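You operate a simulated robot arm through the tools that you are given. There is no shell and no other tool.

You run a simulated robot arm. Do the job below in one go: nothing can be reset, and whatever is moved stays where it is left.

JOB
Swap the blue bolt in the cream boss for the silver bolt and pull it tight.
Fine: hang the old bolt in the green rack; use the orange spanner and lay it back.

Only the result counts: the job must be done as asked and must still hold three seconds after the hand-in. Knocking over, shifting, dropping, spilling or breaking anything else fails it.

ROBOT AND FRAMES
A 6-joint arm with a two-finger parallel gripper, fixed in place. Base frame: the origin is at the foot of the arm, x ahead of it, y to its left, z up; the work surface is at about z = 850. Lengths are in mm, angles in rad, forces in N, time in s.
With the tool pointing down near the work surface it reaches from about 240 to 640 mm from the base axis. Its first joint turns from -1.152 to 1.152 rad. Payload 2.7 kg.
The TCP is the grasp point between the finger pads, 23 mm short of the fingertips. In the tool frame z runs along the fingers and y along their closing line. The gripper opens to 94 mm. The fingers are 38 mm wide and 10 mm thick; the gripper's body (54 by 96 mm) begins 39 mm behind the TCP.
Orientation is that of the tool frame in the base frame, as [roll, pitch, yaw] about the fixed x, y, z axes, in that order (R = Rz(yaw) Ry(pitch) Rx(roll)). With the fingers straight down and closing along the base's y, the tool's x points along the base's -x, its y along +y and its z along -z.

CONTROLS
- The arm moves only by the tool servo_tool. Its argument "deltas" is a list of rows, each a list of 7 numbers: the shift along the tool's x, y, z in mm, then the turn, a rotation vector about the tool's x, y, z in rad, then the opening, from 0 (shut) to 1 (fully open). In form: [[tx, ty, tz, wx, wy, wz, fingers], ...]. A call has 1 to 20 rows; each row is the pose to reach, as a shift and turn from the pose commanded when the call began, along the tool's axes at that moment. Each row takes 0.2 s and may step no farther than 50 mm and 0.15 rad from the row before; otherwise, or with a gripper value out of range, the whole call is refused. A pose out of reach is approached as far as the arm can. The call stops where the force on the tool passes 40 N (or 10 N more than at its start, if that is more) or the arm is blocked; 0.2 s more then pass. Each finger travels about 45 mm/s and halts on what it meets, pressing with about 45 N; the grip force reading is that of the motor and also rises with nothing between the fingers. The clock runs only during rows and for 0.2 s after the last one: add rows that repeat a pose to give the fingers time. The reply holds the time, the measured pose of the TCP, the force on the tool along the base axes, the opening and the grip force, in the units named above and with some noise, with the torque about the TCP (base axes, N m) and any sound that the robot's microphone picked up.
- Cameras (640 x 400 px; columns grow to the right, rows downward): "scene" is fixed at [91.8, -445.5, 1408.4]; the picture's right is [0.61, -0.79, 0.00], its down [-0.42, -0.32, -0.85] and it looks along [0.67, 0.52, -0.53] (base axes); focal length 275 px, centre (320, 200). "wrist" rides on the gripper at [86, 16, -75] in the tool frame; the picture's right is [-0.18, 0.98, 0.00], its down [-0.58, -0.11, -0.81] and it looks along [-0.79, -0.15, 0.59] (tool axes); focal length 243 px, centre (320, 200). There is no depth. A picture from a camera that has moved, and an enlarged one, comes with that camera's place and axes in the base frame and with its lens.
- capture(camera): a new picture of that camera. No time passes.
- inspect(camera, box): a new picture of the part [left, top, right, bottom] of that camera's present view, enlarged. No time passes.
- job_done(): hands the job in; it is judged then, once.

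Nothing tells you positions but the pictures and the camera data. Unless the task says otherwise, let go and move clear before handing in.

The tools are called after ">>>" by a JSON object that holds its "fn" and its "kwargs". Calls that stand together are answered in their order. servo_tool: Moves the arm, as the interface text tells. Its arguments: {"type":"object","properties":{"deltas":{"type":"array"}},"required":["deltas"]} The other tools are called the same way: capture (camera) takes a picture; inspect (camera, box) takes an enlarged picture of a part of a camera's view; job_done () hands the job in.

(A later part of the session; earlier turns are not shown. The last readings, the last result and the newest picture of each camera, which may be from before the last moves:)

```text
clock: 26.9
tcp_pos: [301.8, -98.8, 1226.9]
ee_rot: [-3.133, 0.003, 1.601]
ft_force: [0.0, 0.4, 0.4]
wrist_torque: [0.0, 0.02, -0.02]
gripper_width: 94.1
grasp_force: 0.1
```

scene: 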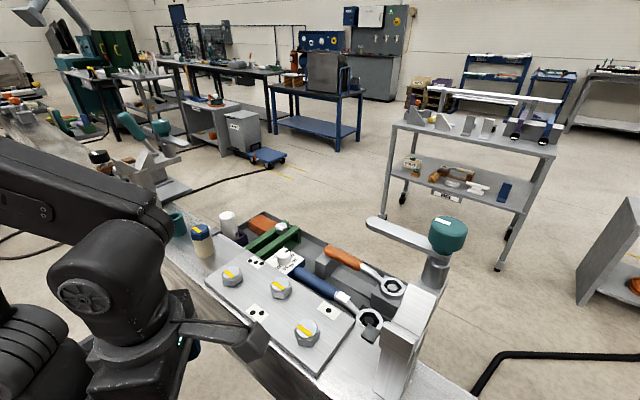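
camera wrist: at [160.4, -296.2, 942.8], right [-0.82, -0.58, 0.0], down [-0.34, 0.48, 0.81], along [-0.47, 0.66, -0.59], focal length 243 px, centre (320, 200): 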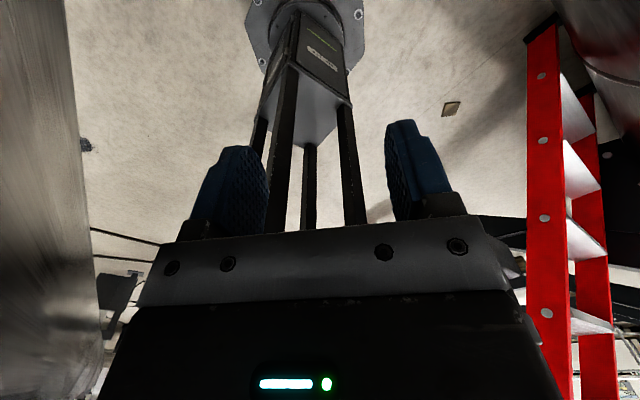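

I'm back in open space with a healthy wrist angle. I'll compare the bench items with my earlier pictures to make sure nothing shifted.

>>> {"fn": "inspect", "kwargs": {"camera": "scene", "box": [80, 140, 240, 240]}}

>>> {"fn": "inspect", "kwargs": {"camera": "scene", "box": [220, 200, 460, 350]}}

>>> {"fn": "inspect", "kwargs": {"camera": "scene", "box": [180, 215, 228, 245]}}

>>> {"fn": "capture", "kwargs": {"camera": "wrist"}}

```text
4.00 times, centred on (160, 190) of scene
camera zoom: at [91.8, -445.5, 1408.4], right [0.61, -0.79, 0.0], down [-0.42, -0.32, -0.85], along [0.67, 0.52, -0.53], focal length 1098 px, centre (960, 240)
```

zoom: 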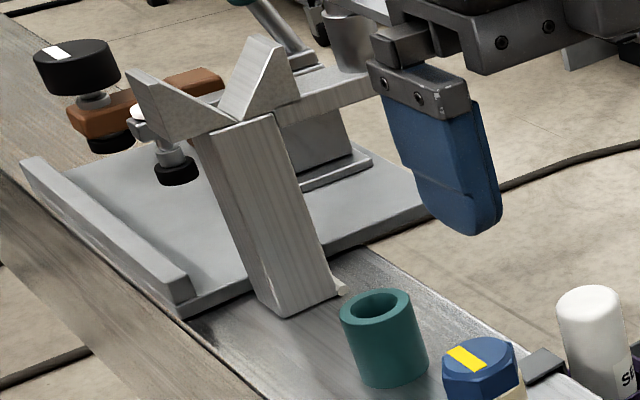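

```text
2.67 times, centred on (340, 275) of scene
camera zoom: at [91.8, -445.5, 1408.4], right [0.61, -0.79, 0.0], down [-0.42, -0.32, -0.85], along [0.67, 0.52, -0.53], focal length 732 px, centre (267, 0)
```

zoom: 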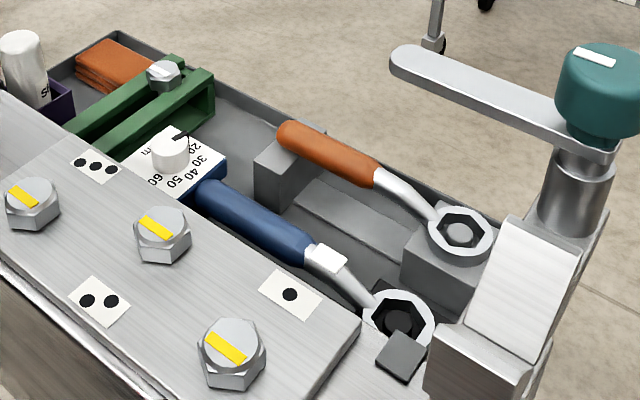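

```text
13.33 times, centred on (204, 230) of scene
camera zoom: at [91.8, -445.5, 1408.4], right [0.61, -0.79, 0.0], down [-0.42, -0.32, -0.85], along [0.67, 0.52, -0.53], focal length 3662 px, centre (1867, -200)
```

zoom: 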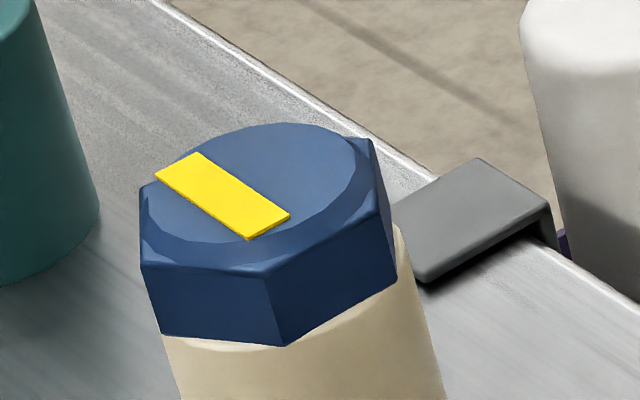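

```text
taken
camera wrist: at [314.5, -12.5, 1301.1], right [0.99, -0.15, -0.01], down [-0.08, -0.58, 0.81], along [-0.13, -0.8, -0.59], focal length 243 px, centre (320, 200)
```

wrist: 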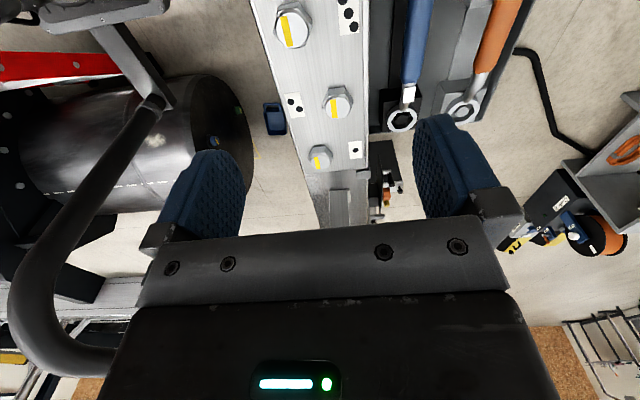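

The bench is exactly as it was. The wrist will be used with the camera on the ring side, which keeps the joint well inside its range during the swing, so I'll rotate a further 3.0 rad counter-clockwise here.

>>> {"fn": "servo_tool", "kwargs": {"deltas": [[0, 0, 0, 0, 0, -0.15, 1], [0, 0, 0, 0, 0, -0.3, 1], [0, 0, 0, 0, 0, -0.45, 1], [0, 0, 0, 0, 0, -0.6, 1], [0, 0, 0, 0, 0, -0.75, 1], [0, 0, 0, 0, 0, -0.9, 1], [0, 0, 0, 0, 0, -1.05, 1], [0, 0, 0, 0, 0, -1.2, 1], [0, 0, 0, 0, 0, -1.35, 1], [0, 0, 0, 0, 0, -1.5, 1], [0, 0, 0, 0, 0, -1.65, 1], [0, 0, 0, 0, 0, -1.8, 1], [0, 0, 0, 0, 0, -1.95, 1], [0, 0, 0, 0, 0, -2.1, 1], [0, 0, 0, 0, 0, -2.25, 1], [0, 0, 0, 0, 0, -2.4, 1], [0, 0, 0, 0, 0, -2.55, 1], [0, 0, 0, 0, 0, -2.7, 1], [0, 0, 0, 0, 0, -2.85, 1], [0, 0, 0, 0, 0, -2.85, 1]]}}

```text
clock: 31.1
tcp_pos: [300.7, -100.8, 1225.2]
ee_rot: [3.135, -0.004, -1.832]
ft_force: [0.1, -1.2, 0.0]
wrist_torque: [0.0, -0.01, 0.01]
gripper_width: 94.0
grasp_force: 0.0
```

I'm at the right wrist side now. I'll move to hover over the orange handle at about (532, -182, 1020) with the fingers closing along x.

>>> {"fn": "servo_tool", "kwargs": {"deltas": [[2.7, -35, 20, 0.006, -0.004, -0.04, 1], [5.4, -70, 45, 0.006, -0.004, -0.08, 1], [8, -105, 70, 0.006, -0.004, -0.12, 1], [10.7, -140, 100, 0.006, -0.004, -0.16, 1], [13.4, -175, 130, 0.006, -0.004, -0.2, 1], [16.1, -210, 165, 0.006, -0.004, -0.23, 1], [18.8, -244.2, 195, 0.006, -0.004, -0.261, 1], [18.8, -244.2, 205, 0.006, -0.004, -0.261, 1], [18.8, -244.2, 205, 0.006, -0.004, -0.261, 1]]}}

>>> {"fn": "servo_tool", "kwargs": {"deltas": [[0, 0, 0, 0, 0, 0, 1]]}}

>>> {"fn": "capture", "kwargs": {"camera": "scene"}}

>>> {"fn": "capture", "kwargs": {"camera": "wrist"}}

```text
clock: 33.1
tcp_pos: [530.2, -181.3, 1021.1]
ee_rot: [3.141, 0.0, -1.572]
ft_force: [0.3, -0.1, -0.6]
wrist_torque: [0.02, 0.02, -0.01]
gripper_width: 93.7
grasp_force: 0.1
```

```text
clock: 33.5
tcp_pos: [529.8, -180.6, 1022.0]
ee_rot: [3.14, 0.0, -1.573]
ft_force: [0.2, 0.1, 1.2]
wrist_torque: [-0.01, 0.01, -0.02]
gripper_width: 93.9
grasp_force: 0.0
```

```text
taken
```

scene: 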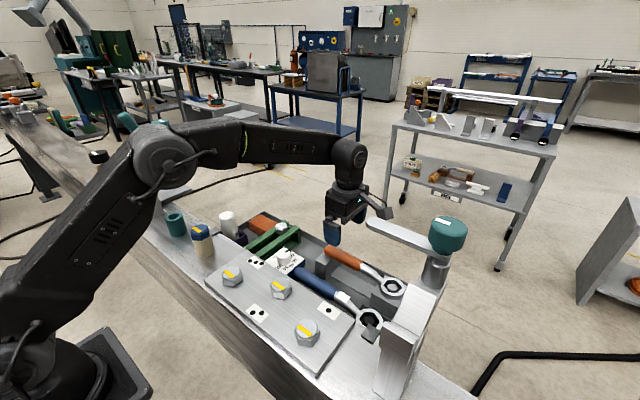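

```text
taken
camera wrist: at [512.7, -267.8, 1096.9], right [-0.98, 0.19, 0.0], down [0.11, 0.58, 0.81], along [0.15, 0.79, -0.59], focal length 243 px, centre (320, 200)
```

wrist: 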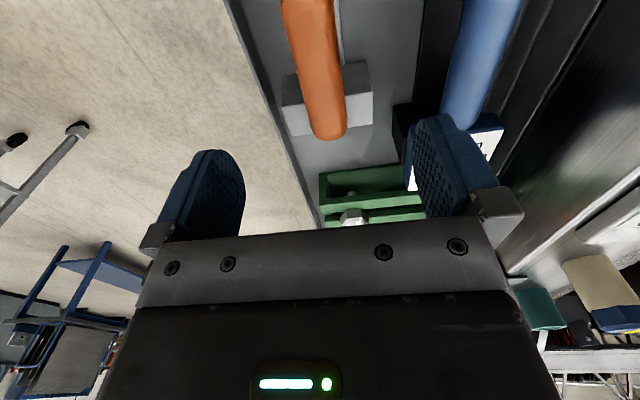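

I'm hovering over the handle with the fingers straddling it. I'll zoom the scene camera on the fingers and handle to check their alignment before descending.

>>> {"fn": "inspect", "kwargs": {"camera": "scene", "box": [300, 190, 396, 250]}}

>>> {"fn": "inspect", "kwargs": {"camera": "wrist", "box": [260, 0, 420, 100]}}

>>> {"fn": "inspect", "kwargs": {"camera": "wrist", "box": [240, 60, 400, 160]}}

```text
6.67 times, centred on (348, 220) of scene
camera zoom: at [91.8, -445.5, 1408.4], right [0.61, -0.79, 0.0], down [-0.42, -0.32, -0.85], along [0.67, 0.52, -0.53], focal length 1831 px, centre (133, 67)
```

zoom: 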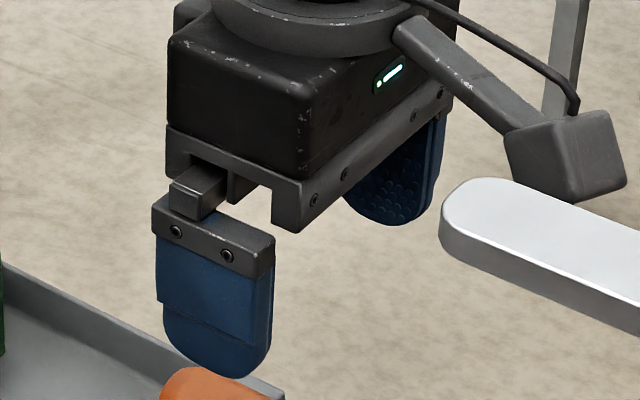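

```text
4.00 times, centred on (340, 50) of wrist
camera zoom: at [512.7, -267.8, 1096.9], right [-0.98, 0.19, 0.0], down [0.11, 0.58, 0.81], along [0.15, 0.79, -0.59], focal length 970 px, centre (240, 800)
```

zoom: 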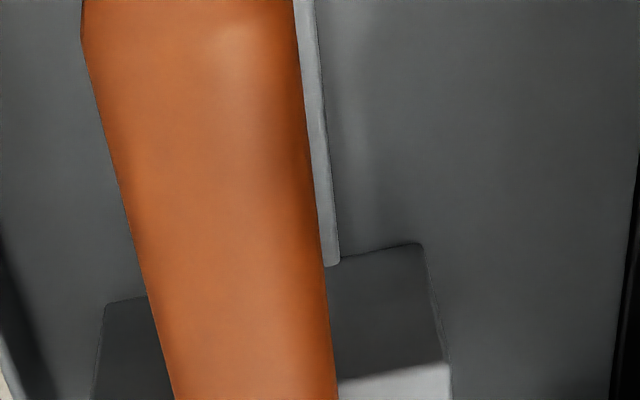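

```text
4.00 times, centred on (320, 110) of wrist
camera zoom: at [512.7, -267.8, 1096.9], right [-0.98, 0.19, 0.0], down [0.11, 0.58, 0.81], along [0.15, 0.79, -0.59], focal length 970 px, centre (320, 560)
```

zoom: 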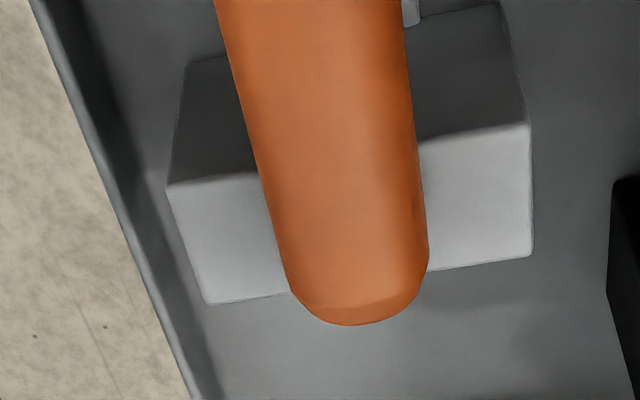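

The handle axis is at x≈529–530, so the TCP is centred on it. I'll descend to z≈919 with the fingers partly open, between the two support blocks.

>>> {"fn": "servo_tool", "kwargs": {"deltas": [[0, 0, 30, 0, 0, 0, 0.8], [0, 0, 60, 0, 0, 0, 0.75], [0, 0, 85, 0, 0, 0, 0.75], [0, 0, 95, 0, 0, 0, 0.75], [0, 0, 102, 0, 0, 0, 0.75], [0, 0, 102, 0, 0, 0, 0.75]]}}

>>> {"fn": "inspect", "kwargs": {"camera": "scene", "box": [300, 210, 420, 310]}}

>>> {"fn": "capture", "kwargs": {"camera": "wrist"}}

```text
clock: 35.0
tcp_pos: [530.3, -182.1, 917.8]
ee_rot: [3.14, 0.0, -1.573]
ft_force: [0.0, 0.0, 0.2]
wrist_torque: [-0.03, 0.0, 0.0]
gripper_width: 70.7
grasp_force: 0.2
```

```text
4.00 times, centred on (360, 260) of scene
camera zoom: at [91.8, -445.5, 1408.4], right [0.61, -0.79, 0.0], down [-0.42, -0.32, -0.85], along [0.67, 0.52, -0.53], focal length 1098 px, centre (160, -40)
```

zoom: 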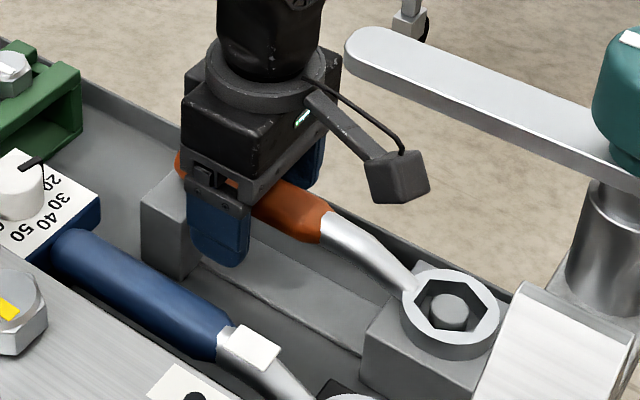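

```text
taken
camera wrist: at [513.7, -268.7, 992.3], right [-0.98, 0.19, 0.0], down [0.11, 0.58, 0.81], along [0.15, 0.79, -0.59], focal length 243 px, centre (320, 200)
```

wrist: 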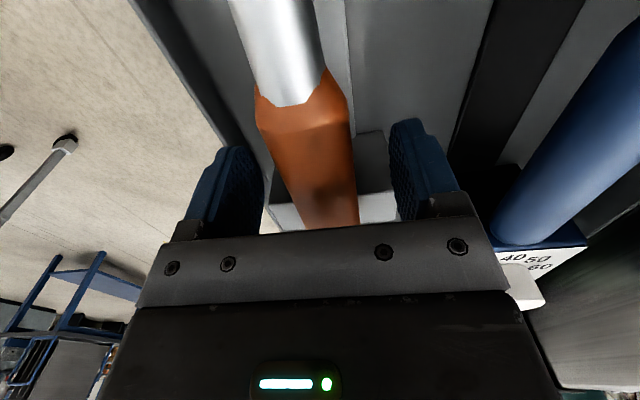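

The fingers straddle the handle cleanly with no contact. Closing now.

>>> {"fn": "servo_tool", "kwargs": {"deltas": [[0, 0, 0, 0, 0, 0, 0.5], [0, 0, 0, 0, 0, 0, 0.2], [0, 0, 0, 0, 0, 0, 0], [0, 0, 0, 0, 0, 0, 0], [0, 0, 0, 0, 0, 0, 0], [0, 0, 0, 0, 0, 0, 0]]}}

>>> {"fn": "servo_tool", "kwargs": {"deltas": [[0, 0, -2, 0, 0, 0, 0], [0, 0, -5, 0, 0, 0, 0], [0, 0, -8, 0, 0, 0, 0], [0, 0, -8, 0, 0, 0, 0]]}}

>>> {"fn": "inspect", "kwargs": {"camera": "scene", "box": [300, 210, 420, 310]}}

>>> {"fn": "capture", "kwargs": {"camera": "wrist"}}

```text
clock: 36.4
tcp_pos: [530.9, -181.5, 918.0]
ee_rot: [3.139, 0.0, -1.573]
ft_force: [0.7, 0.4, 0.5]
wrist_torque: [0.03, -0.04, -0.06]
gripper_width: 30.1
grasp_force: 45.3
```

```text
clock: 37.4
tcp_pos: [531.0, -181.9, 924.8]
ee_rot: [3.14, 0.0, -1.572]
ft_force: [-0.3, -0.3, -2.7]
wrist_torque: [0.09, -0.03, 0.01]
gripper_width: 30.0
grasp_force: 45.3
```

```text
4.00 times, centred on (360, 260) of scene
camera zoom: at [91.8, -445.6, 1408.4], right [0.61, -0.79, 0.0], down [-0.42, -0.32, -0.85], along [0.67, 0.52, -0.53], focal length 1098 px, centre (160, -40)
```

zoom: 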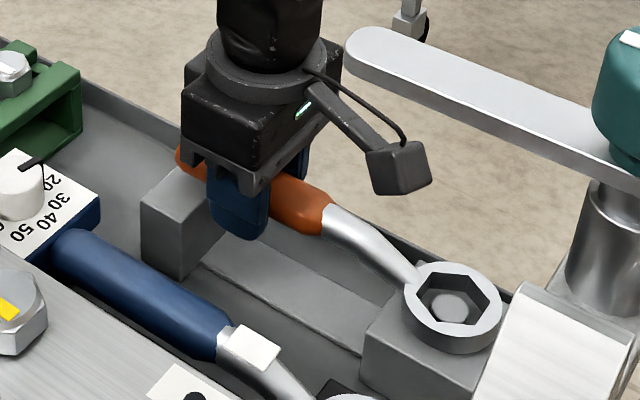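

```text
taken
camera wrist: at [513.0, -269.2, 999.3], right [-0.98, 0.19, 0.0], down [0.11, 0.58, 0.81], along [0.15, 0.79, -0.59], focal length 243 px, centre (320, 200)
```

wrist: 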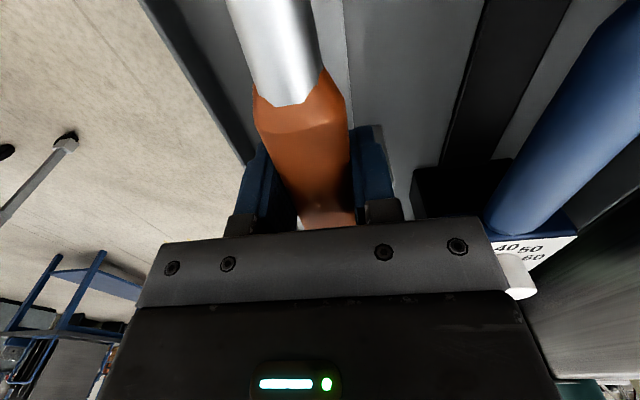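

The spanner is gripped, 30 mm wide, and the ring rises level with it. I'll lift it clear to z≈1130 and shift toward +y, away from the clamp arm.

>>> {"fn": "servo_tool", "kwargs": {"deltas": [[0, 0, -30, 0, 0, 0, 0], [0, 0, -65, 0, 0, 0, 0], [0, 0, -100, 0, 0, 0, 0], [0, 0, -135, 0, 0, 0, 0], [0, 0, -170, 0, 0, 0, 0], [0, 0, -205, 0, 0, 0, 0], [-40, 0, -205, 0, 0, 0, 0], [-80, 0, -205, 0, 0, 0, 0], [-80, 0, -205, 0, 0, 0, 0]]}}

>>> {"fn": "capture", "kwargs": {"camera": "scene"}}

>>> {"fn": "inspect", "kwargs": {"camera": "scene", "box": [280, 140, 440, 240]}}

```text
clock: 39.4
tcp_pos: [529.1, -100.7, 1128.3]
ee_rot: [3.138, 0.0, -1.574]
ft_force: [0.6, -0.4, -0.5]
wrist_torque: [-0.03, 0.03, -0.01]
gripper_width: 0.1
grasp_force: 42.5
```

```text
taken
```

scene: 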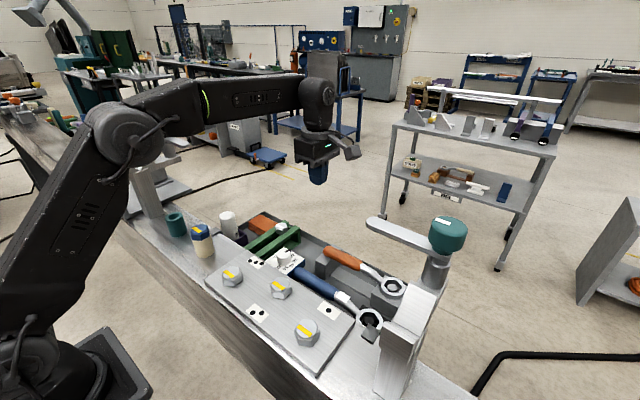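

```text
4.00 times, centred on (360, 190) of scene
camera zoom: at [91.8, -445.5, 1408.4], right [0.61, -0.79, 0.0], down [-0.42, -0.32, -0.85], along [0.67, 0.52, -0.53], focal length 1098 px, centre (160, 240)
```

zoom: 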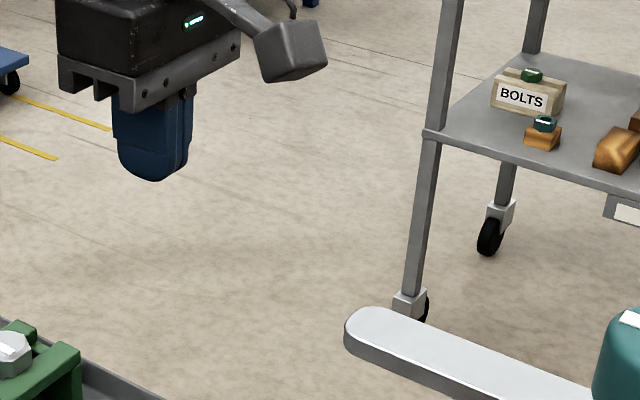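

The spanner slipped out of the fingers during the lift and appears to have dropped back into the tray. I'll look closely at where it ended up.

>>> {"fn": "inspect", "kwargs": {"camera": "scene", "box": [316, 235, 412, 295]}}

>>> {"fn": "inspect", "kwargs": {"camera": "scene", "box": [350, 265, 414, 305]}}

>>> {"fn": "capture", "kwargs": {"camera": "wrist"}}

```text
6.67 times, centred on (364, 265) of scene
camera zoom: at [91.8, -445.5, 1408.4], right [0.61, -0.79, 0.0], down [-0.42, -0.32, -0.85], along [0.67, 0.52, -0.53], focal length 1831 px, centre (27, -233)
```

zoom: 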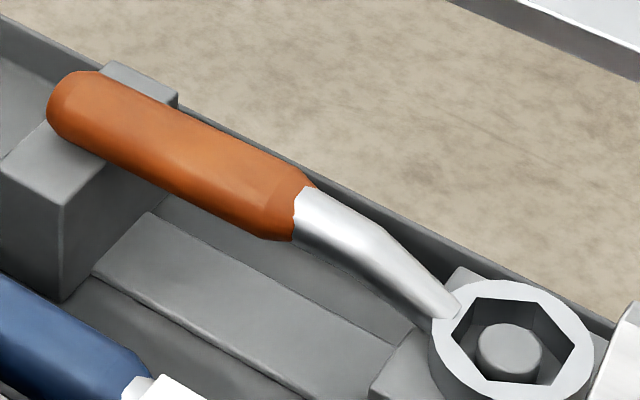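

```text
10.00 times, centred on (382, 285) of scene
camera zoom: at [91.8, -445.5, 1408.4], right [0.61, -0.79, 0.0], down [-0.42, -0.32, -0.85], along [0.67, 0.52, -0.53], focal length 2746 px, centre (-300, -650)
```

zoom: 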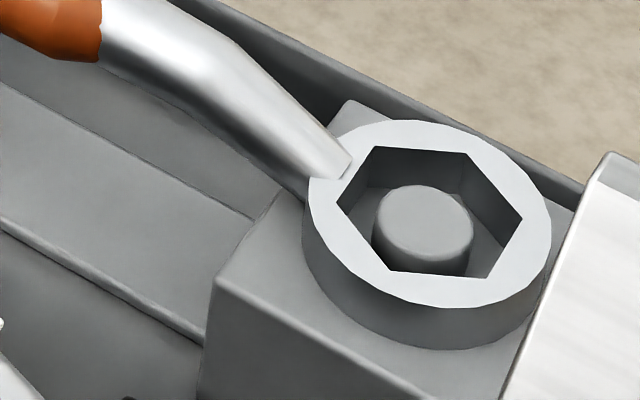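

```text
taken
camera wrist: at [511.3, -187.9, 1203.2], right [-0.98, 0.19, 0.0], down [0.11, 0.58, 0.81], along [0.15, 0.79, -0.59], focal length 243 px, centre (320, 200)
```

wrist: 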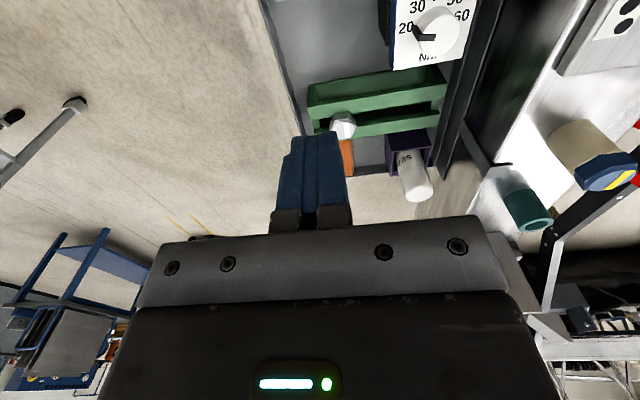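

The spanner settled straight back into its cradle, ring over the peg, essentially where it was. The fast start broke the grip, so I'll regrasp at the same spot and lift far more gently.

>>> {"fn": "servo_tool", "kwargs": {"deltas": [[40, 0, 0, 0, 0, 0, 0.6], [81, -1, 0, 0, 0, 0, 0.8], [81, -1, 0, 0.003, 0, 0, 0.8], [81, -1, 40, 0.003, 0, 0, 0.8], [81, -1, 80, 0.003, 0, 0, 0.75], [81, -1, 120, 0.003, 0, 0, 0.75], [81, -1, 150, 0.003, 0, 0, 0.75], [81, -1, 180, 0.003, 0, 0, 0.75], [81, -1, 200, 0.003, 0, 0, 0.75], [81, -1, 210, 0.003, 0, 0, 0.75], [81, -1, 212, 0.003, 0, 0, 0.75], [81, -1, 212, 0.003, 0, 0, 0.75]]}}

>>> {"fn": "inspect", "kwargs": {"camera": "wrist", "box": [220, 0, 420, 240]}}

>>> {"fn": "inspect", "kwargs": {"camera": "scene", "box": [316, 215, 412, 275]}}

```text
clock: 42.0
tcp_pos: [532.3, -183.1, 917.7]
ee_rot: [3.141, 0.0, -1.573]
ft_force: [-0.3, -0.1, 0.4]
wrist_torque: [0.0, 0.0, -0.02]
gripper_width: 70.7
grasp_force: 0.2
```

```text
1.67 times, centred on (320, 120) of wrist
camera zoom: at [514.8, -269.9, 992.6], right [-0.98, 0.19, 0.0], down [0.11, 0.58, 0.81], along [0.15, 0.79, -0.59], focal length 404 px, centre (320, 333)
```

zoom: 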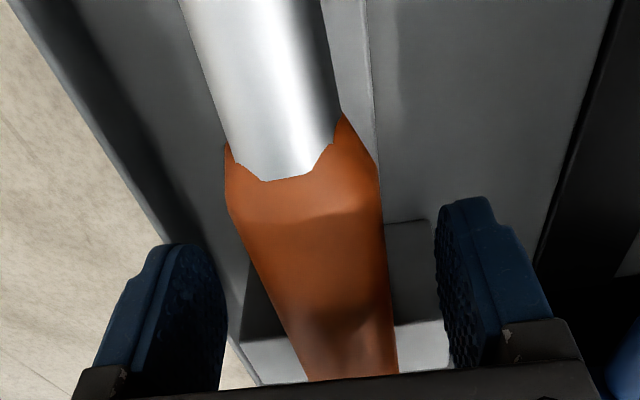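

```text
6.67 times, centred on (364, 245) of scene
camera zoom: at [91.8, -445.5, 1408.4], right [0.61, -0.79, 0.0], down [-0.42, -0.32, -0.85], along [0.67, 0.52, -0.53], focal length 1831 px, centre (27, -100)
```

zoom: 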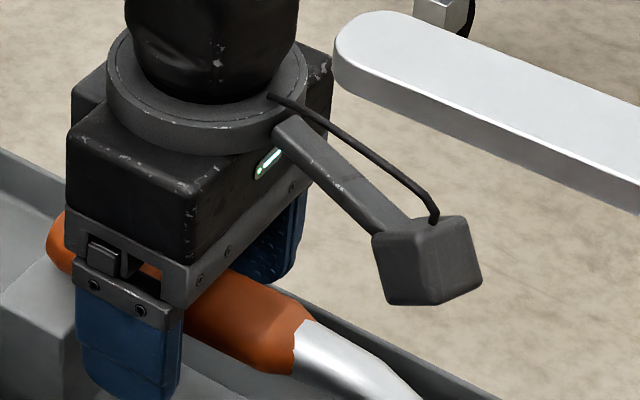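

The fingers are around the handle again. I'll centre 2 mm better, close, then lift only a few mm per step while watching the grip.

>>> {"fn": "servo_tool", "kwargs": {"deltas": [[0, 2, 0, 0, 0, 0, 0.6], [0, 2, 0, 0, 0, 0, 0.3], [0, 2, 0, 0, 0, 0, 0], [0, 2, 0, 0, 0, 0, 0], [0, 2, 0, 0, 0, 0, 0], [0, 2, 0, 0, 0, 0, 0]]}}

>>> {"fn": "servo_tool", "kwargs": {"deltas": [[0, 0, -1, 0, 0, 0, 0], [0, 0, -2, 0, 0, 0, 0], [0, 0, -4, 0, 0, 0, 0], [0, 0, -6, 0, 0, 0, 0], [0, 0, -8, 0, 0, 0, 0], [0, 0, -10, 0, 0, 0, 0], [0, 0, -12, 0, 0, 0, 0], [0, 0, -14, 0, 0, 0, 0], [0, 0, -16, 0, 0, 0, 0], [0, 0, -18, 0, 0, 0, 0], [0, 0, -20, 0, 0, 0, 0]]}}

>>> {"fn": "inspect", "kwargs": {"camera": "scene", "box": [300, 210, 420, 310]}}

>>> {"fn": "capture", "kwargs": {"camera": "wrist"}}

```text
clock: 43.4
tcp_pos: [529.2, -184.2, 918.0]
ee_rot: [-3.141, 0.0, -1.572]
ft_force: [0.9, 0.0, 0.2]
wrist_torque: [-0.03, 0.02, 0.08]
gripper_width: 29.8
grasp_force: 45.7
```

```text
clock: 45.8
tcp_pos: [528.0, -181.9, 938.3]
ee_rot: [-3.141, 0.001, -1.572]
ft_force: [-0.7, 0.6, -2.8]
wrist_torque: [0.08, 0.03, 0.01]
gripper_width: 29.9
grasp_force: 44.8
```

```text
4.00 times, centred on (360, 260) of scene
camera zoom: at [91.8, -445.6, 1408.4], right [0.61, -0.79, 0.0], down [-0.42, -0.32, -0.85], along [0.67, 0.52, -0.53], focal length 1098 px, centre (160, -40)
```

zoom: 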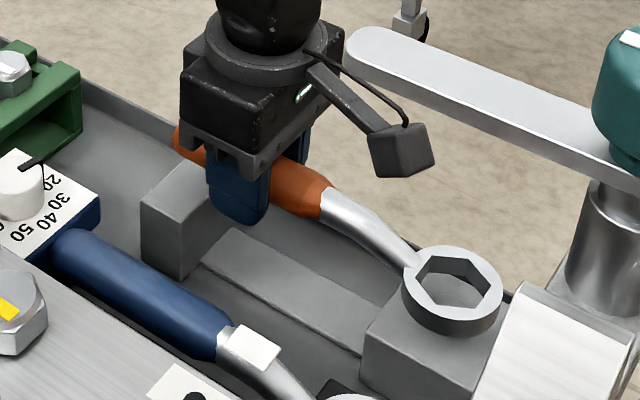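

```text
taken
camera wrist: at [511.2, -269.5, 1013.3], right [-0.98, 0.19, 0.0], down [0.11, 0.58, 0.81], along [0.15, 0.79, -0.59], focal length 243 px, centre (320, 200)
```

wrist: 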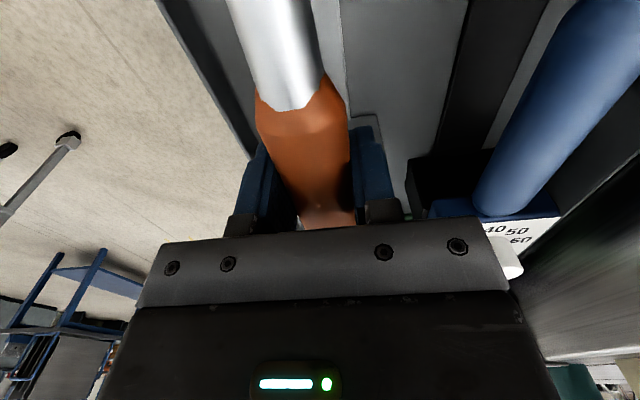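

The ring is off its peg and level, with the grip steady at 30 mm. I'll keep lifting smoothly, ramping the speed up and down.

>>> {"fn": "servo_tool", "kwargs": {"deltas": [[0, 0, -2, 0, 0, 0, 0], [0, 0, -5, 0, 0, 0, 0], [0, 0, -9, 0, 0, 0, 0], [0, 0, -14, 0, 0, 0, 0], [0, 0, -20, 0, 0, 0, 0], [0, 0, -27, 0, 0, 0, 0], [0, 0, -35, 0, 0, 0, 0], [0, 0, -43, 0, 0, 0, 0], [0, 0, -51, 0, 0, 0, 0], [0, 0, -59, 0, 0, 0, 0], [0, 0, -67, 0, 0, 0, 0], [0, 0, -75, 0, 0, 0, 0], [0, 0, -83, 0, 0, 0, 0], [0, 0, -91, 0, 0, 0, 0], [0, 0, -98, 0, 0, 0, 0], [0, 0, -104, 0, 0, 0, 0], [0, 0, -109, 0, 0, 0, 0], [0, 0, -112, 0, 0, 0, 0], [0, 0, -114, 0, 0, 0, 0], [0, 0, -115, 0, 0, 0, 0]]}}

>>> {"fn": "inspect", "kwargs": {"camera": "scene", "box": [300, 180, 420, 280]}}

```text
clock: 50.0
tcp_pos: [528.2, -182.0, 1054.0]
ee_rot: [3.141, 0.0, -1.573]
ft_force: [0.2, -0.2, -3.4]
wrist_torque: [0.06, 0.0, -0.01]
gripper_width: 30.1
grasp_force: 45.1
```

```text
4.00 times, centred on (360, 230) of scene
camera zoom: at [91.8, -445.6, 1408.4], right [0.61, -0.79, 0.0], down [-0.42, -0.32, -0.85], along [0.67, 0.52, -0.53], focal length 1098 px, centre (160, 80)
```

zoom: 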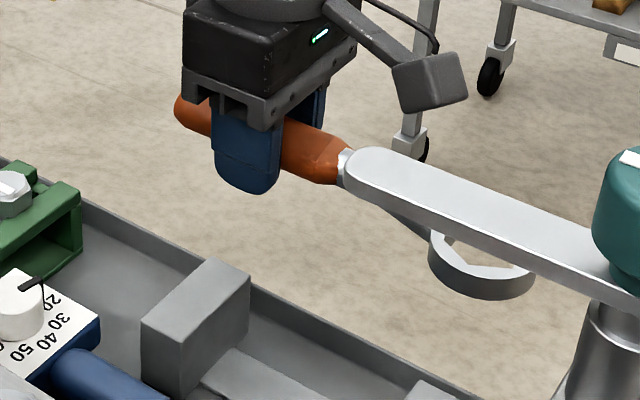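

The lift is smooth and the spanner stays level. I'll continue up to z≈1130 while easing toward +y and beginning to turn the handle.

>>> {"fn": "servo_tool", "kwargs": {"deltas": [[-1, 0, -1, 0, 0, 0.005, 0], [-3, 0, -3, 0, 0, 0.015, 0], [-6, 0, -6, 0, 0, 0.03, 0], [-10, 0, -9.5, 0, 0, 0.05, 0], [-15, 0, -14, 0, 0, 0.075, 0], [-20, 0, -19, 0, 0, 0.1, 0], [-25, 0, -24, 0, 0, 0.125, 0], [-30, 0, -28.5, 0, 0, 0.15, 0], [-35, 0, -33, 0, 0, 0.175, 0], [-40, 0, -38, 0, 0, 0.2, 0], [-45, 0, -43, 0, 0, 0.225, 0], [-50, 0, -47.5, 0, 0, 0.25, 0], [-55, 0, -52, 0, 0, 0.275, 0], [-60, 0, -57, 0, 0, 0.3, 0], [-65, 0, -62, 0, 0, 0.325, 0], [-70, 0, -66.5, 0, 0, 0.35, 0], [-74, 0, -70, 0, 0, 0.37, 0], [-77, 0, -73, 0, 0, 0.385, 0], [-79, 0, -75, 0, 0, 0.395, 0], [-80, 0, -76, 0, 0, 0.4, 0]]}}

```text
clock: 54.1
tcp_pos: [528.8, -103.1, 1128.7]
ee_rot: [-3.141, -0.001, -1.972]
ft_force: [-0.9, -0.7, -2.5]
wrist_torque: [0.07, -0.07, 0.0]
gripper_width: 29.9
grasp_force: 44.7
```

Grip steady. I'll swing the handle round clockwise to about -30° while bringing the ring over the boss at a safe height.

>>> {"fn": "servo_tool", "kwargs": {"deltas": [[0, 1.7, 0, 0, 0, 0.021, 0], [-0.1, 5, 0, 0, 0, 0.063, 0], [-0.2, 10.1, 0, 0, 0, 0.127, 0], [-0.3, 16.8, 0, 0, 0, 0.212, 0], [-0.5, 25.2, 0, 0, 0, 0.317, 0], [-0.6, 33.6, 0, 0, 0, 0.423, 0], [-0.8, 42, 0, 0, 0, 0.529, 0], [-0.9, 50.4, 0, 0, 0, 0.635, 0], [-1.1, 58.8, 0, 0, 0, 0.741, 0], [-1.2, 67.2, 0, 0, 0, 0.846, 0], [-1.4, 75.6, 0, 0, 0, 0.952, 0], [-1.5, 84, 0, 0, 0, 1.058, 0], [-1.7, 92.4, 0, 0, 0, 1.164, 0], [-1.8, 100.8, 0, 0, 0, 1.27, 0], [-2, 109.2, 0, 0, 0, 1.376, 0], [-2.1, 117.6, 0, 0, 0, 1.481, 0], [-2.2, 124.3, 0, 0, 0, 1.566, 0], [-2.3, 129.4, 0, 0, 0, 1.63, 0], [-2.4, 132.7, 0, 0, 0, 1.672, 0], [-2.4, 134.4, 0, 0, 0, 1.693, 0]]}}

>>> {"fn": "capture", "kwargs": {"camera": "scene"}}

>>> {"fn": "inspect", "kwargs": {"camera": "scene", "box": [170, 170, 266, 260]}}

```text
clock: 58.4
tcp_pos: [405.7, -49.4, 1130.0]
ee_rot: [-3.141, 0.0, 2.617]
ft_force: [-0.3, 0.2, -3.4]
wrist_torque: [-0.06, -0.09, -0.03]
gripper_width: 29.7
grasp_force: 45.4
```

```text
taken
```

scene: 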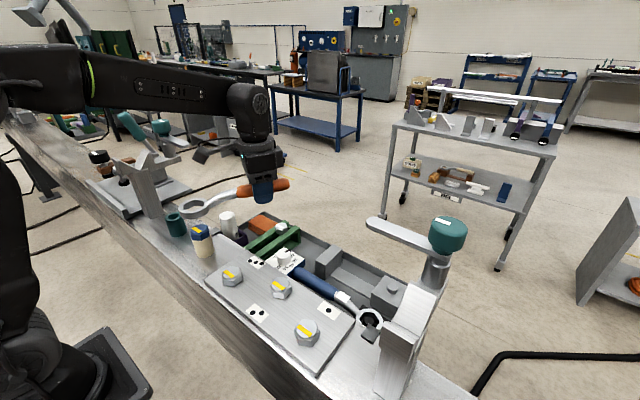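

```text
4.44 times, centred on (218, 215) of scene
camera zoom: at [91.8, -445.5, 1408.4], right [0.61, -0.79, 0.0], down [-0.42, -0.32, -0.85], along [0.67, 0.52, -0.53], focal length 1221 px, centre (773, 133)
```

zoom: 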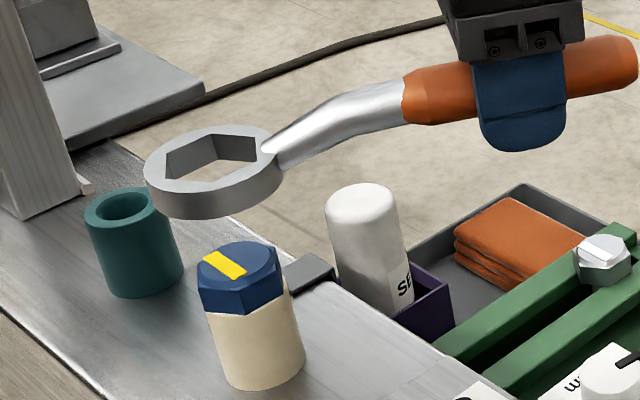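

The ring hangs over the boss with a clear view. I'll zoom in to measure the ring centre and hex angle.

>>> {"fn": "inspect", "kwargs": {"camera": "scene", "box": [186, 190, 250, 230]}}

>>> {"fn": "inspect", "kwargs": {"camera": "scene", "box": [180, 215, 228, 245]}}

>>> {"fn": "servo_tool", "kwargs": {"deltas": [[0, 0, 0, 0, 0, 0, 0]]}}

>>> {"fn": "capture", "kwargs": {"camera": "wrist"}}

```text
10.00 times, centred on (218, 210) of scene
camera zoom: at [91.8, -445.5, 1408.4], right [0.61, -0.79, 0.0], down [-0.42, -0.32, -0.85], along [0.67, 0.52, -0.53], focal length 2746 px, centre (1340, 100)
```

zoom: 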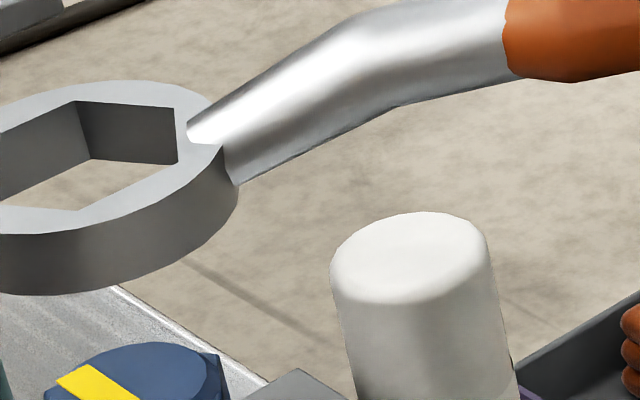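

```text
13.33 times, centred on (204, 230) of scene
camera zoom: at [91.8, -445.5, 1408.4], right [0.61, -0.79, 0.0], down [-0.42, -0.32, -0.85], along [0.67, 0.52, -0.53], focal length 3662 px, centre (1867, -200)
```

zoom: 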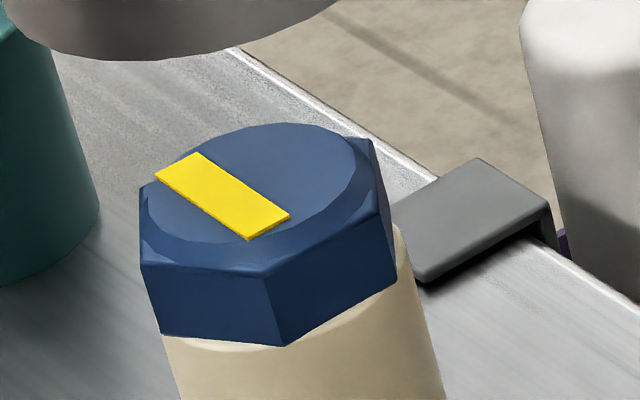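

```text
clock: 58.8
tcp_pos: [406.0, -48.4, 1130.1]
ee_rot: [-3.141, -0.001, 2.617]
ft_force: [-0.9, -1.2, -2.2]
wrist_torque: [-0.04, -0.07, 0.01]
gripper_width: 29.9
grasp_force: 45.1
```

```text
taken
camera wrist: at [337.8, 8.3, 1203.8], right [0.65, 0.76, 0.0], down [0.45, -0.39, 0.81], along [0.61, -0.53, -0.59], focal length 243 px, centre (320, 200)
```

wrist: 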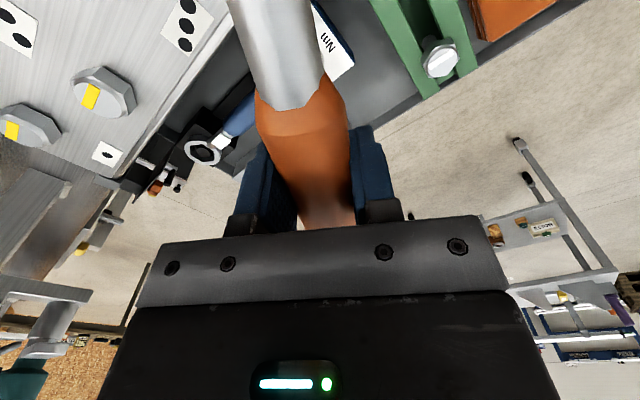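

I'll re-centre the zoom so the whole ring is visible.

>>> {"fn": "inspect", "kwargs": {"camera": "scene", "box": [172, 188, 236, 228]}}

```text
10.00 times, centred on (204, 208) of scene
camera zoom: at [91.8, -445.5, 1408.4], right [0.61, -0.79, 0.0], down [-0.42, -0.32, -0.85], along [0.67, 0.52, -0.53], focal length 2746 px, centre (1480, 120)
```

zoom: 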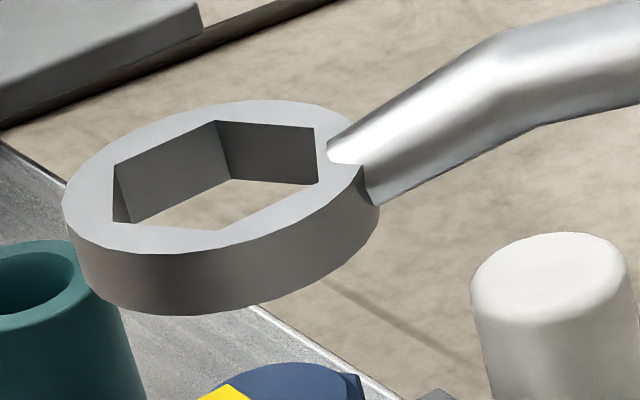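

The ring centre projects to about (292.4, 15.2) with its hex aligned to the bolt. I'll correct about 3 mm and lower to just above the head for a close visual check.

>>> {"fn": "servo_tool", "kwargs": {"deltas": [[0.5, 0.4, 2, 0, 0, 0, 0], [1, 0.8, 6, 0, 0, 0, 0], [1.5, 1.2, 11, 0, 0, 0, 0], [2, 1.5, 16, 0, 0, 0, 0], [2.4, 1.8, 21, 0, 0, 0, 0], [2.4, 1.8, 26, 0, 0, 0, 0], [2.4, 1.8, 31, 0, 0, 0, 0], [2.4, 1.8, 34, 0, 0, 0, 0], [2.4, 1.8, 35, 0, 0, 0, 0], [2.4, 1.8, 35, 0, 0, 0, 0]]}}

>>> {"fn": "inspect", "kwargs": {"camera": "scene", "box": [172, 202, 236, 242]}}

>>> {"fn": "servo_tool", "kwargs": {"deltas": [[0, 0, 0, 0, 0, 0, 0]]}}

```text
clock: 61.0
tcp_pos: [405.9, -44.9, 1093.9]
ee_rot: [3.141, 0.0, 2.617]
ft_force: [0.1, 0.1, -2.7]
wrist_torque: [-0.05, -0.04, 0.01]
gripper_width: 29.8
grasp_force: 44.8
```

```text
10.00 times, centred on (204, 222) of scene
camera zoom: at [91.8, -445.5, 1408.4], right [0.61, -0.79, 0.0], down [-0.42, -0.32, -0.85], along [0.67, 0.52, -0.53], focal length 2746 px, centre (1480, -20)
```

zoom: 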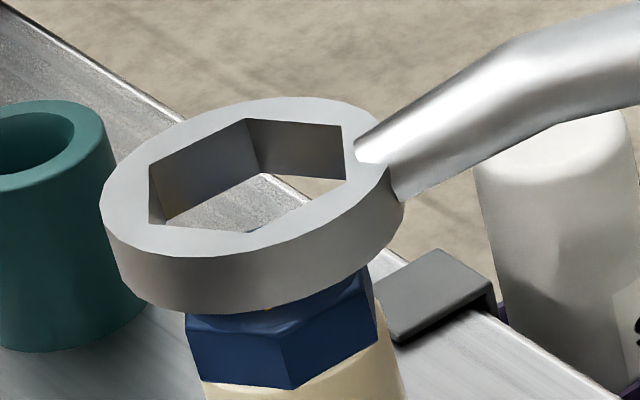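

```text
clock: 61.4
tcp_pos: [404.9, -45.6, 1095.4]
ee_rot: [-3.141, 0.0, 2.617]
ft_force: [-0.6, -0.3, -3.0]
wrist_torque: [-0.07, -0.08, 0.0]
gripper_width: 29.8
grasp_force: 45.2
```

The ring looks centred over the head across the line of sight. I'll lower in small steps while watching the vertical force.

>>> {"fn": "servo_tool", "kwargs": {"deltas": [[0, 0, 1, 0, 0, 0, 0], [0, 0, 2.5, 0, 0, 0, 0], [0, 0, 4, 0, 0, 0, 0], [0, 0, 5.5, 0, 0, 0, 0], [0, 0, 7, 0, 0, 0, 0], [0, 0, 7, 0, 0, 0, 0]]}}

>>> {"fn": "inspect", "kwargs": {"camera": "scene", "box": [172, 206, 236, 246]}}

```text
clock: 62.8
tcp_pos: [403.8, -44.9, 1086.6]
ee_rot: [-3.141, 0.0, 2.618]
ft_force: [0.0, 1.1, -2.1]
wrist_torque: [-0.04, -0.08, -0.01]
gripper_width: 29.8
grasp_force: 44.5
```

```text
10.00 times, centred on (204, 226) of scene
camera zoom: at [91.8, -445.5, 1408.4], right [0.61, -0.79, 0.0], down [-0.42, -0.32, -0.85], along [0.67, 0.52, -0.53], focal length 2746 px, centre (1480, -60)
```

zoom: 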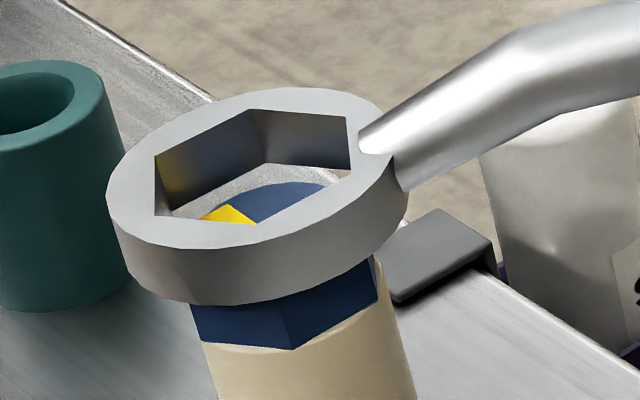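

Through the bore I can see the head top and the yellow stripe, so the alignment looks close. I'll keep lowering gently.

>>> {"fn": "servo_tool", "kwargs": {"deltas": [[0, 0, 1, 0, 0, 0, 0], [0, 0, 2, 0, 0, 0, 0], [0, 0, 3, 0, 0, 0, 0], [0, 0, 4, 0, 0, 0, 0], [0, 0, 4, 0, 0, 0, 0]]}}

>>> {"fn": "inspect", "kwargs": {"camera": "scene", "box": [172, 206, 236, 246]}}

```text
clock: 64.0
tcp_pos: [403.0, -44.7, 1084.4]
ee_rot: [3.141, 0.0, 2.618]
ft_force: [0.2, 0.8, -2.9]
wrist_torque: [-0.04, -0.06, 0.01]
gripper_width: 29.9
grasp_force: 45.1
```

```text
10.00 times, centred on (204, 226) of scene
camera zoom: at [91.8, -445.5, 1408.4], right [0.61, -0.79, 0.0], down [-0.42, -0.32, -0.85], along [0.67, 0.52, -0.53], focal length 2746 px, centre (1480, -60)
```

zoom: 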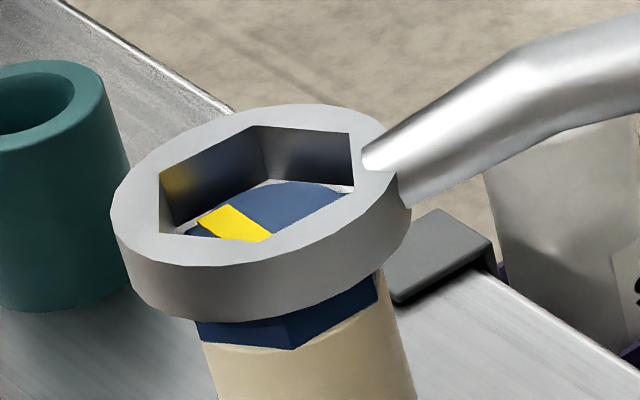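

There's still no contact and the ring is nearly around the head. I'll nudge it about 1 mm toward -y and continue down.

>>> {"fn": "servo_tool", "kwargs": {"deltas": [[-0.5, -0.9, 0, 0, 0, 0, 0], [-0.5, -0.9, 1, 0, 0, 0, 0], [-0.5, -0.9, 2, 0, 0, 0, 0], [-0.5, -0.9, 3, 0, 0, 0, 0], [-0.5, -0.9, 4, 0, 0, 0, 0], [-0.5, -0.9, 4, 0, 0, 0, 0]]}}

>>> {"fn": "inspect", "kwargs": {"camera": "scene", "box": [172, 206, 236, 246]}}

```text
clock: 65.3
tcp_pos: [405.8, -45.6, 1079.4]
ee_rot: [-3.141, -0.001, 2.618]
ft_force: [0.1, 0.7, -2.2]
wrist_torque: [-0.04, -0.05, 0.03]
gripper_width: 29.9
grasp_force: 44.4
```

```text
10.00 times, centred on (204, 226) of scene
camera zoom: at [91.8, -445.5, 1408.4], right [0.61, -0.79, 0.0], down [-0.42, -0.32, -0.85], along [0.67, 0.52, -0.53], focal length 2746 px, centre (1480, -60)
```

zoom: 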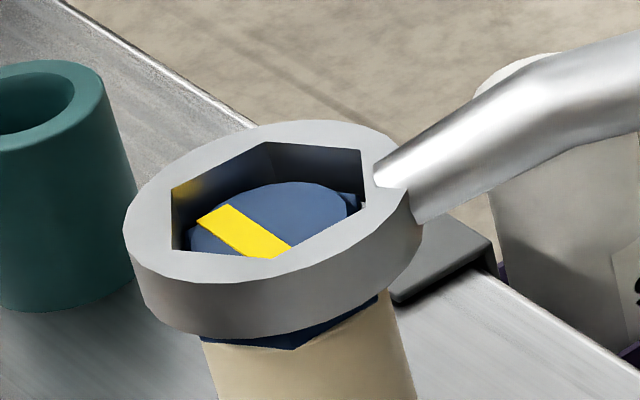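

The ring is now around the head. I'll keep lowering toward the boss top.

>>> {"fn": "servo_tool", "kwargs": {"deltas": [[0, 0, 1.5, 0, 0, 0, 0], [0, 0, 3, 0, 0, 0, 0], [0, 0, 4.5, 0, 0, 0, 0], [0, 0, 6, 0, 0, 0, 0], [0, 0, 7, 0, 0, 0, 0], [0, 0, 7, 0, 0, 0, 0]]}}

>>> {"fn": "inspect", "kwargs": {"camera": "scene", "box": [172, 206, 236, 246]}}

```text
clock: 66.8
tcp_pos: [404.0, -45.0, 1071.8]
ee_rot: [3.141, 0.002, 2.617]
ft_force: [-0.4, -0.4, -3.0]
wrist_torque: [-0.05, -0.11, 0.02]
gripper_width: 30.1
grasp_force: 44.5
```

```text
10.00 times, centred on (204, 226) of scene
camera zoom: at [91.8, -445.5, 1408.4], right [0.61, -0.79, 0.0], down [-0.42, -0.32, -0.85], along [0.67, 0.52, -0.53], focal length 2746 px, centre (1480, -60)
```

zoom: 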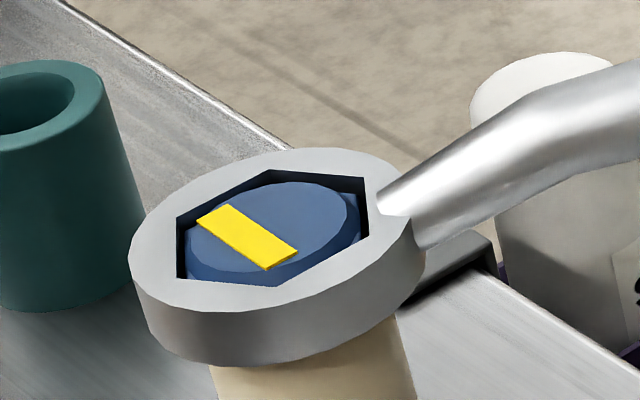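

The ring is seated on the blue head down to the boss. Now I'll swing counter-clockwise about the bolt in small steps to loosen it, watching the force.

>>> {"fn": "servo_tool", "kwargs": {"deltas": [[0.2, 6.6, 0.5, 0, 0, -0.05, 0], [0.7, 13.2, 0.5, 0, 0, -0.1, 0], [1.6, 19.8, 0.5, 0, 0, -0.15, 0], [2.7, 26.3, 0.5, 0, 0, -0.2, 0], [4.2, 32.8, 0.5, 0, 0, -0.25, 0], [6.1, 39.1, 0.5, 0, 0, -0.3, 0]]}}

>>> {"fn": "inspect", "kwargs": {"camera": "scene", "box": [172, 206, 236, 246]}}

```text
clock: 68.2
tcp_pos: [419.5, -9.4, 1069.8]
ee_rot: [-3.141, 0.001, 2.918]
ft_force: [-1.3, 2.7, -2.8]
wrist_torque: [0.01, -0.02, -0.17]
gripper_width: 29.9
grasp_force: 44.8
```

```text
10.00 times, centred on (204, 226) of scene
camera zoom: at [91.8, -445.5, 1408.4], right [0.61, -0.79, 0.0], down [-0.42, -0.32, -0.85], along [0.67, 0.52, -0.53], focal length 2746 px, centre (1480, -60)
```

zoom: 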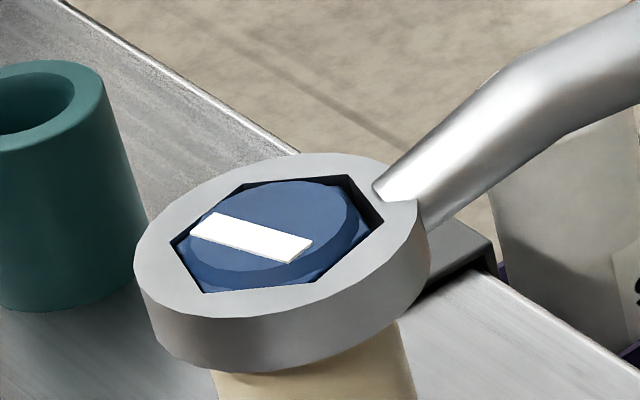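

The stripe on the blue head turned from yellow to white, so the bolt has come loose; the silver bolt in the rack shows the same white. I'll relieve the play, lift the spanner straight off, then lay it back in its cradle so I can unscrew by hand.

>>> {"fn": "servo_tool", "kwargs": {"deltas": [[0.2, -6.6, 0, 0, 0, 0.05, 0], [0.6, -13.2, 0, 0, 0, 0.1, 0], [0.6, -13.2, -2, 0, 0, 0.1, 0], [0.6, -13.2, -5, 0, 0, 0.1, 0], [0.6, -13.2, -9, 0, 0, 0.1, 0], [0.6, -13.2, -14, 0, 0, 0.1, 0], [0.6, -13.2, -20, 0, 0, 0.1, 0], [0.6, -13.2, -27, 0, 0, 0.1, 0], [0.6, -13.2, -34, 0, 0, 0.1, 0], [0.6, -13.2, -41, 0, 0, 0.1, 0], [0.6, -13.2, -47, 0, 0, 0.1, 0], [0.6, -13.2, -52, 0, 0, 0.1, 0], [0.6, -13.2, -56, 0, 0, 0.1, 0], [0.6, -13.2, -59, 0, 0, 0.1, 0], [0.6, -13.2, -60, 0, 0, 0.1, 0]]}}

>>> {"fn": "inspect", "kwargs": {"camera": "scene", "box": [170, 180, 266, 250]}}

```text
clock: 71.3
tcp_pos: [417.3, -22.0, 1131.4]
ee_rot: [-3.141, 0.002, 2.817]
ft_force: [0.8, -0.4, -2.5]
wrist_torque: [-0.01, -0.09, -0.02]
gripper_width: 29.9
grasp_force: 44.9
```

```text
5.71 times, centred on (218, 215) of scene
camera zoom: at [91.8, -445.5, 1408.4], right [0.61, -0.79, 0.0], down [-0.42, -0.32, -0.85], along [0.67, 0.52, -0.53], focal length 1569 px, centre (903, 114)
```

zoom: 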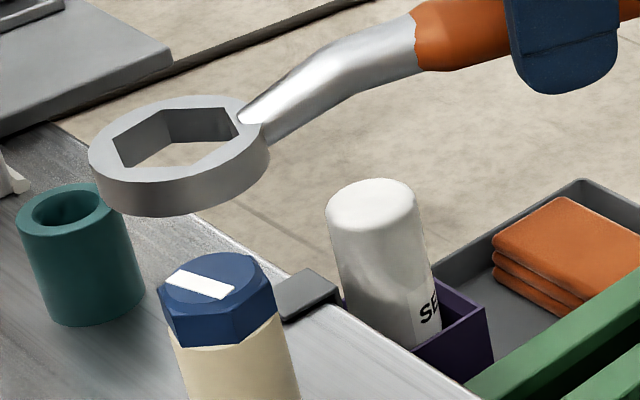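

The spanner is off and everything else is undisturbed. I'll retrace the path back toward the tray.

>>> {"fn": "servo_tool", "kwargs": {"deltas": [[-1.6, -0.5, 0, 0, 0, -0.019, 0], [-4.9, -1.5, 0, 0, 0, -0.056, 0], [-9.9, -3.1, 0, 0, 0, -0.112, 0], [-16.5, -5.2, 0, 0, 0, -0.187, 0], [-24.7, -7.7, 0, 0, 0, -0.28, 0], [-32.9, -10.3, 0, 0, 0, -0.374, 0], [-41.1, -12.9, 0, 0, 0, -0.467, 0], [-49.4, -15.5, 0, 0, 0, -0.56, 0], [-57.6, -18.1, 0, 0, 0, -0.654, 0], [-65.8, -20.6, 0, 0, 0, -0.747, 0], [-74, -23.2, 0, 0, 0, -0.841, 0], [-82.3, -25.8, 0, 0, 0, -0.934, 0], [-90.5, -28.4, 0, 0, 0, -1.027, 0], [-98.7, -31, 0, 0, 0, -1.121, 0], [-106.9, -33.5, 0, 0, 0, -1.214, 0], [-115.2, -36.1, 0, 0, 0, -1.308, 0], [-121.7, -38.2, 0, 0, 0, -1.382, 0], [-126.7, -39.7, 0, 0, 0, -1.438, 0], [-130, -40.8, 0, 0, 0, -1.476, 0], [-131.6, -41.3, 0, 0, 0, -1.494, 0]]}}

```text
clock: 75.5
tcp_pos: [526.5, -103.0, 1131.0]
ee_rot: [-3.14, 0.0, -1.971]
ft_force: [0.0, -0.3, -2.4]
wrist_torque: [0.09, -0.03, 0.01]
gripper_width: 30.3
grasp_force: 44.9
```

Still gripping well. Next I'll move over the cradle, reversing the earlier lift.

>>> {"fn": "servo_tool", "kwargs": {"deltas": [[0.9, -0.4, 0.9, 0, 0, -0.005, 0], [2.7, -1.2, 2.8, 0, 0, -0.015, 0], [5.4, -2.4, 5.6, 0, 0, -0.03, 0], [9, -4, 9.4, 0, 0, -0.05, 0], [13.5, -6.1, 14, 0, 0, -0.075, 0], [18, -8.1, 18.8, 0, 0, -0.1, 0], [22.5, -10.1, 23.4, 0, 0, -0.125, 0], [27, -12.1, 28, 0, 0, -0.15, 0], [31.5, -14.2, 32.8, 0, 0, -0.175, 0], [36, -16.2, 37.5, 0, 0, -0.2, 0], [40.5, -18.2, 42.2, 0, 0, -0.225, 0], [45.1, -20.2, 46.9, 0, 0, -0.25, 0], [49.6, -22.3, 51.6, 0, 0, -0.275, 0], [54.1, -24.3, 56.3, 0, 0, -0.3, 0], [58.6, -26.3, 60.9, 0, 0, -0.325, 0], [63.1, -28.4, 65.6, 0, 0, -0.35, 0], [66.7, -30, 69.4, 0, 0, -0.37, 0], [69.4, -31.2, 72.2, 0, 0, -0.385, 0], [71.2, -32, 74, 0, 0, -0.395, 0], [72.1, -32.4, 75, 0, 0, -0.399, 0]]}}

>>> {"fn": "servo_tool", "kwargs": {"deltas": [[0, 0, 0, 0, 0, 0, 0]]}}

```text
clock: 79.8
tcp_pos: [528.9, -183.0, 1055.5]
ee_rot: [3.141, 0.0, -1.572]
ft_force: [0.6, -0.2, -2.8]
wrist_torque: [0.08, -0.01, -0.01]
gripper_width: 29.8
grasp_force: 45.0
```

```text
clock: 80.2
tcp_pos: [529.4, -182.5, 1056.9]
ee_rot: [3.14, -0.002, -1.573]
ft_force: [0.4, -0.4, -3.4]
wrist_torque: [0.06, -0.02, 0.0]
gripper_width: 29.9
grasp_force: 45.1
```

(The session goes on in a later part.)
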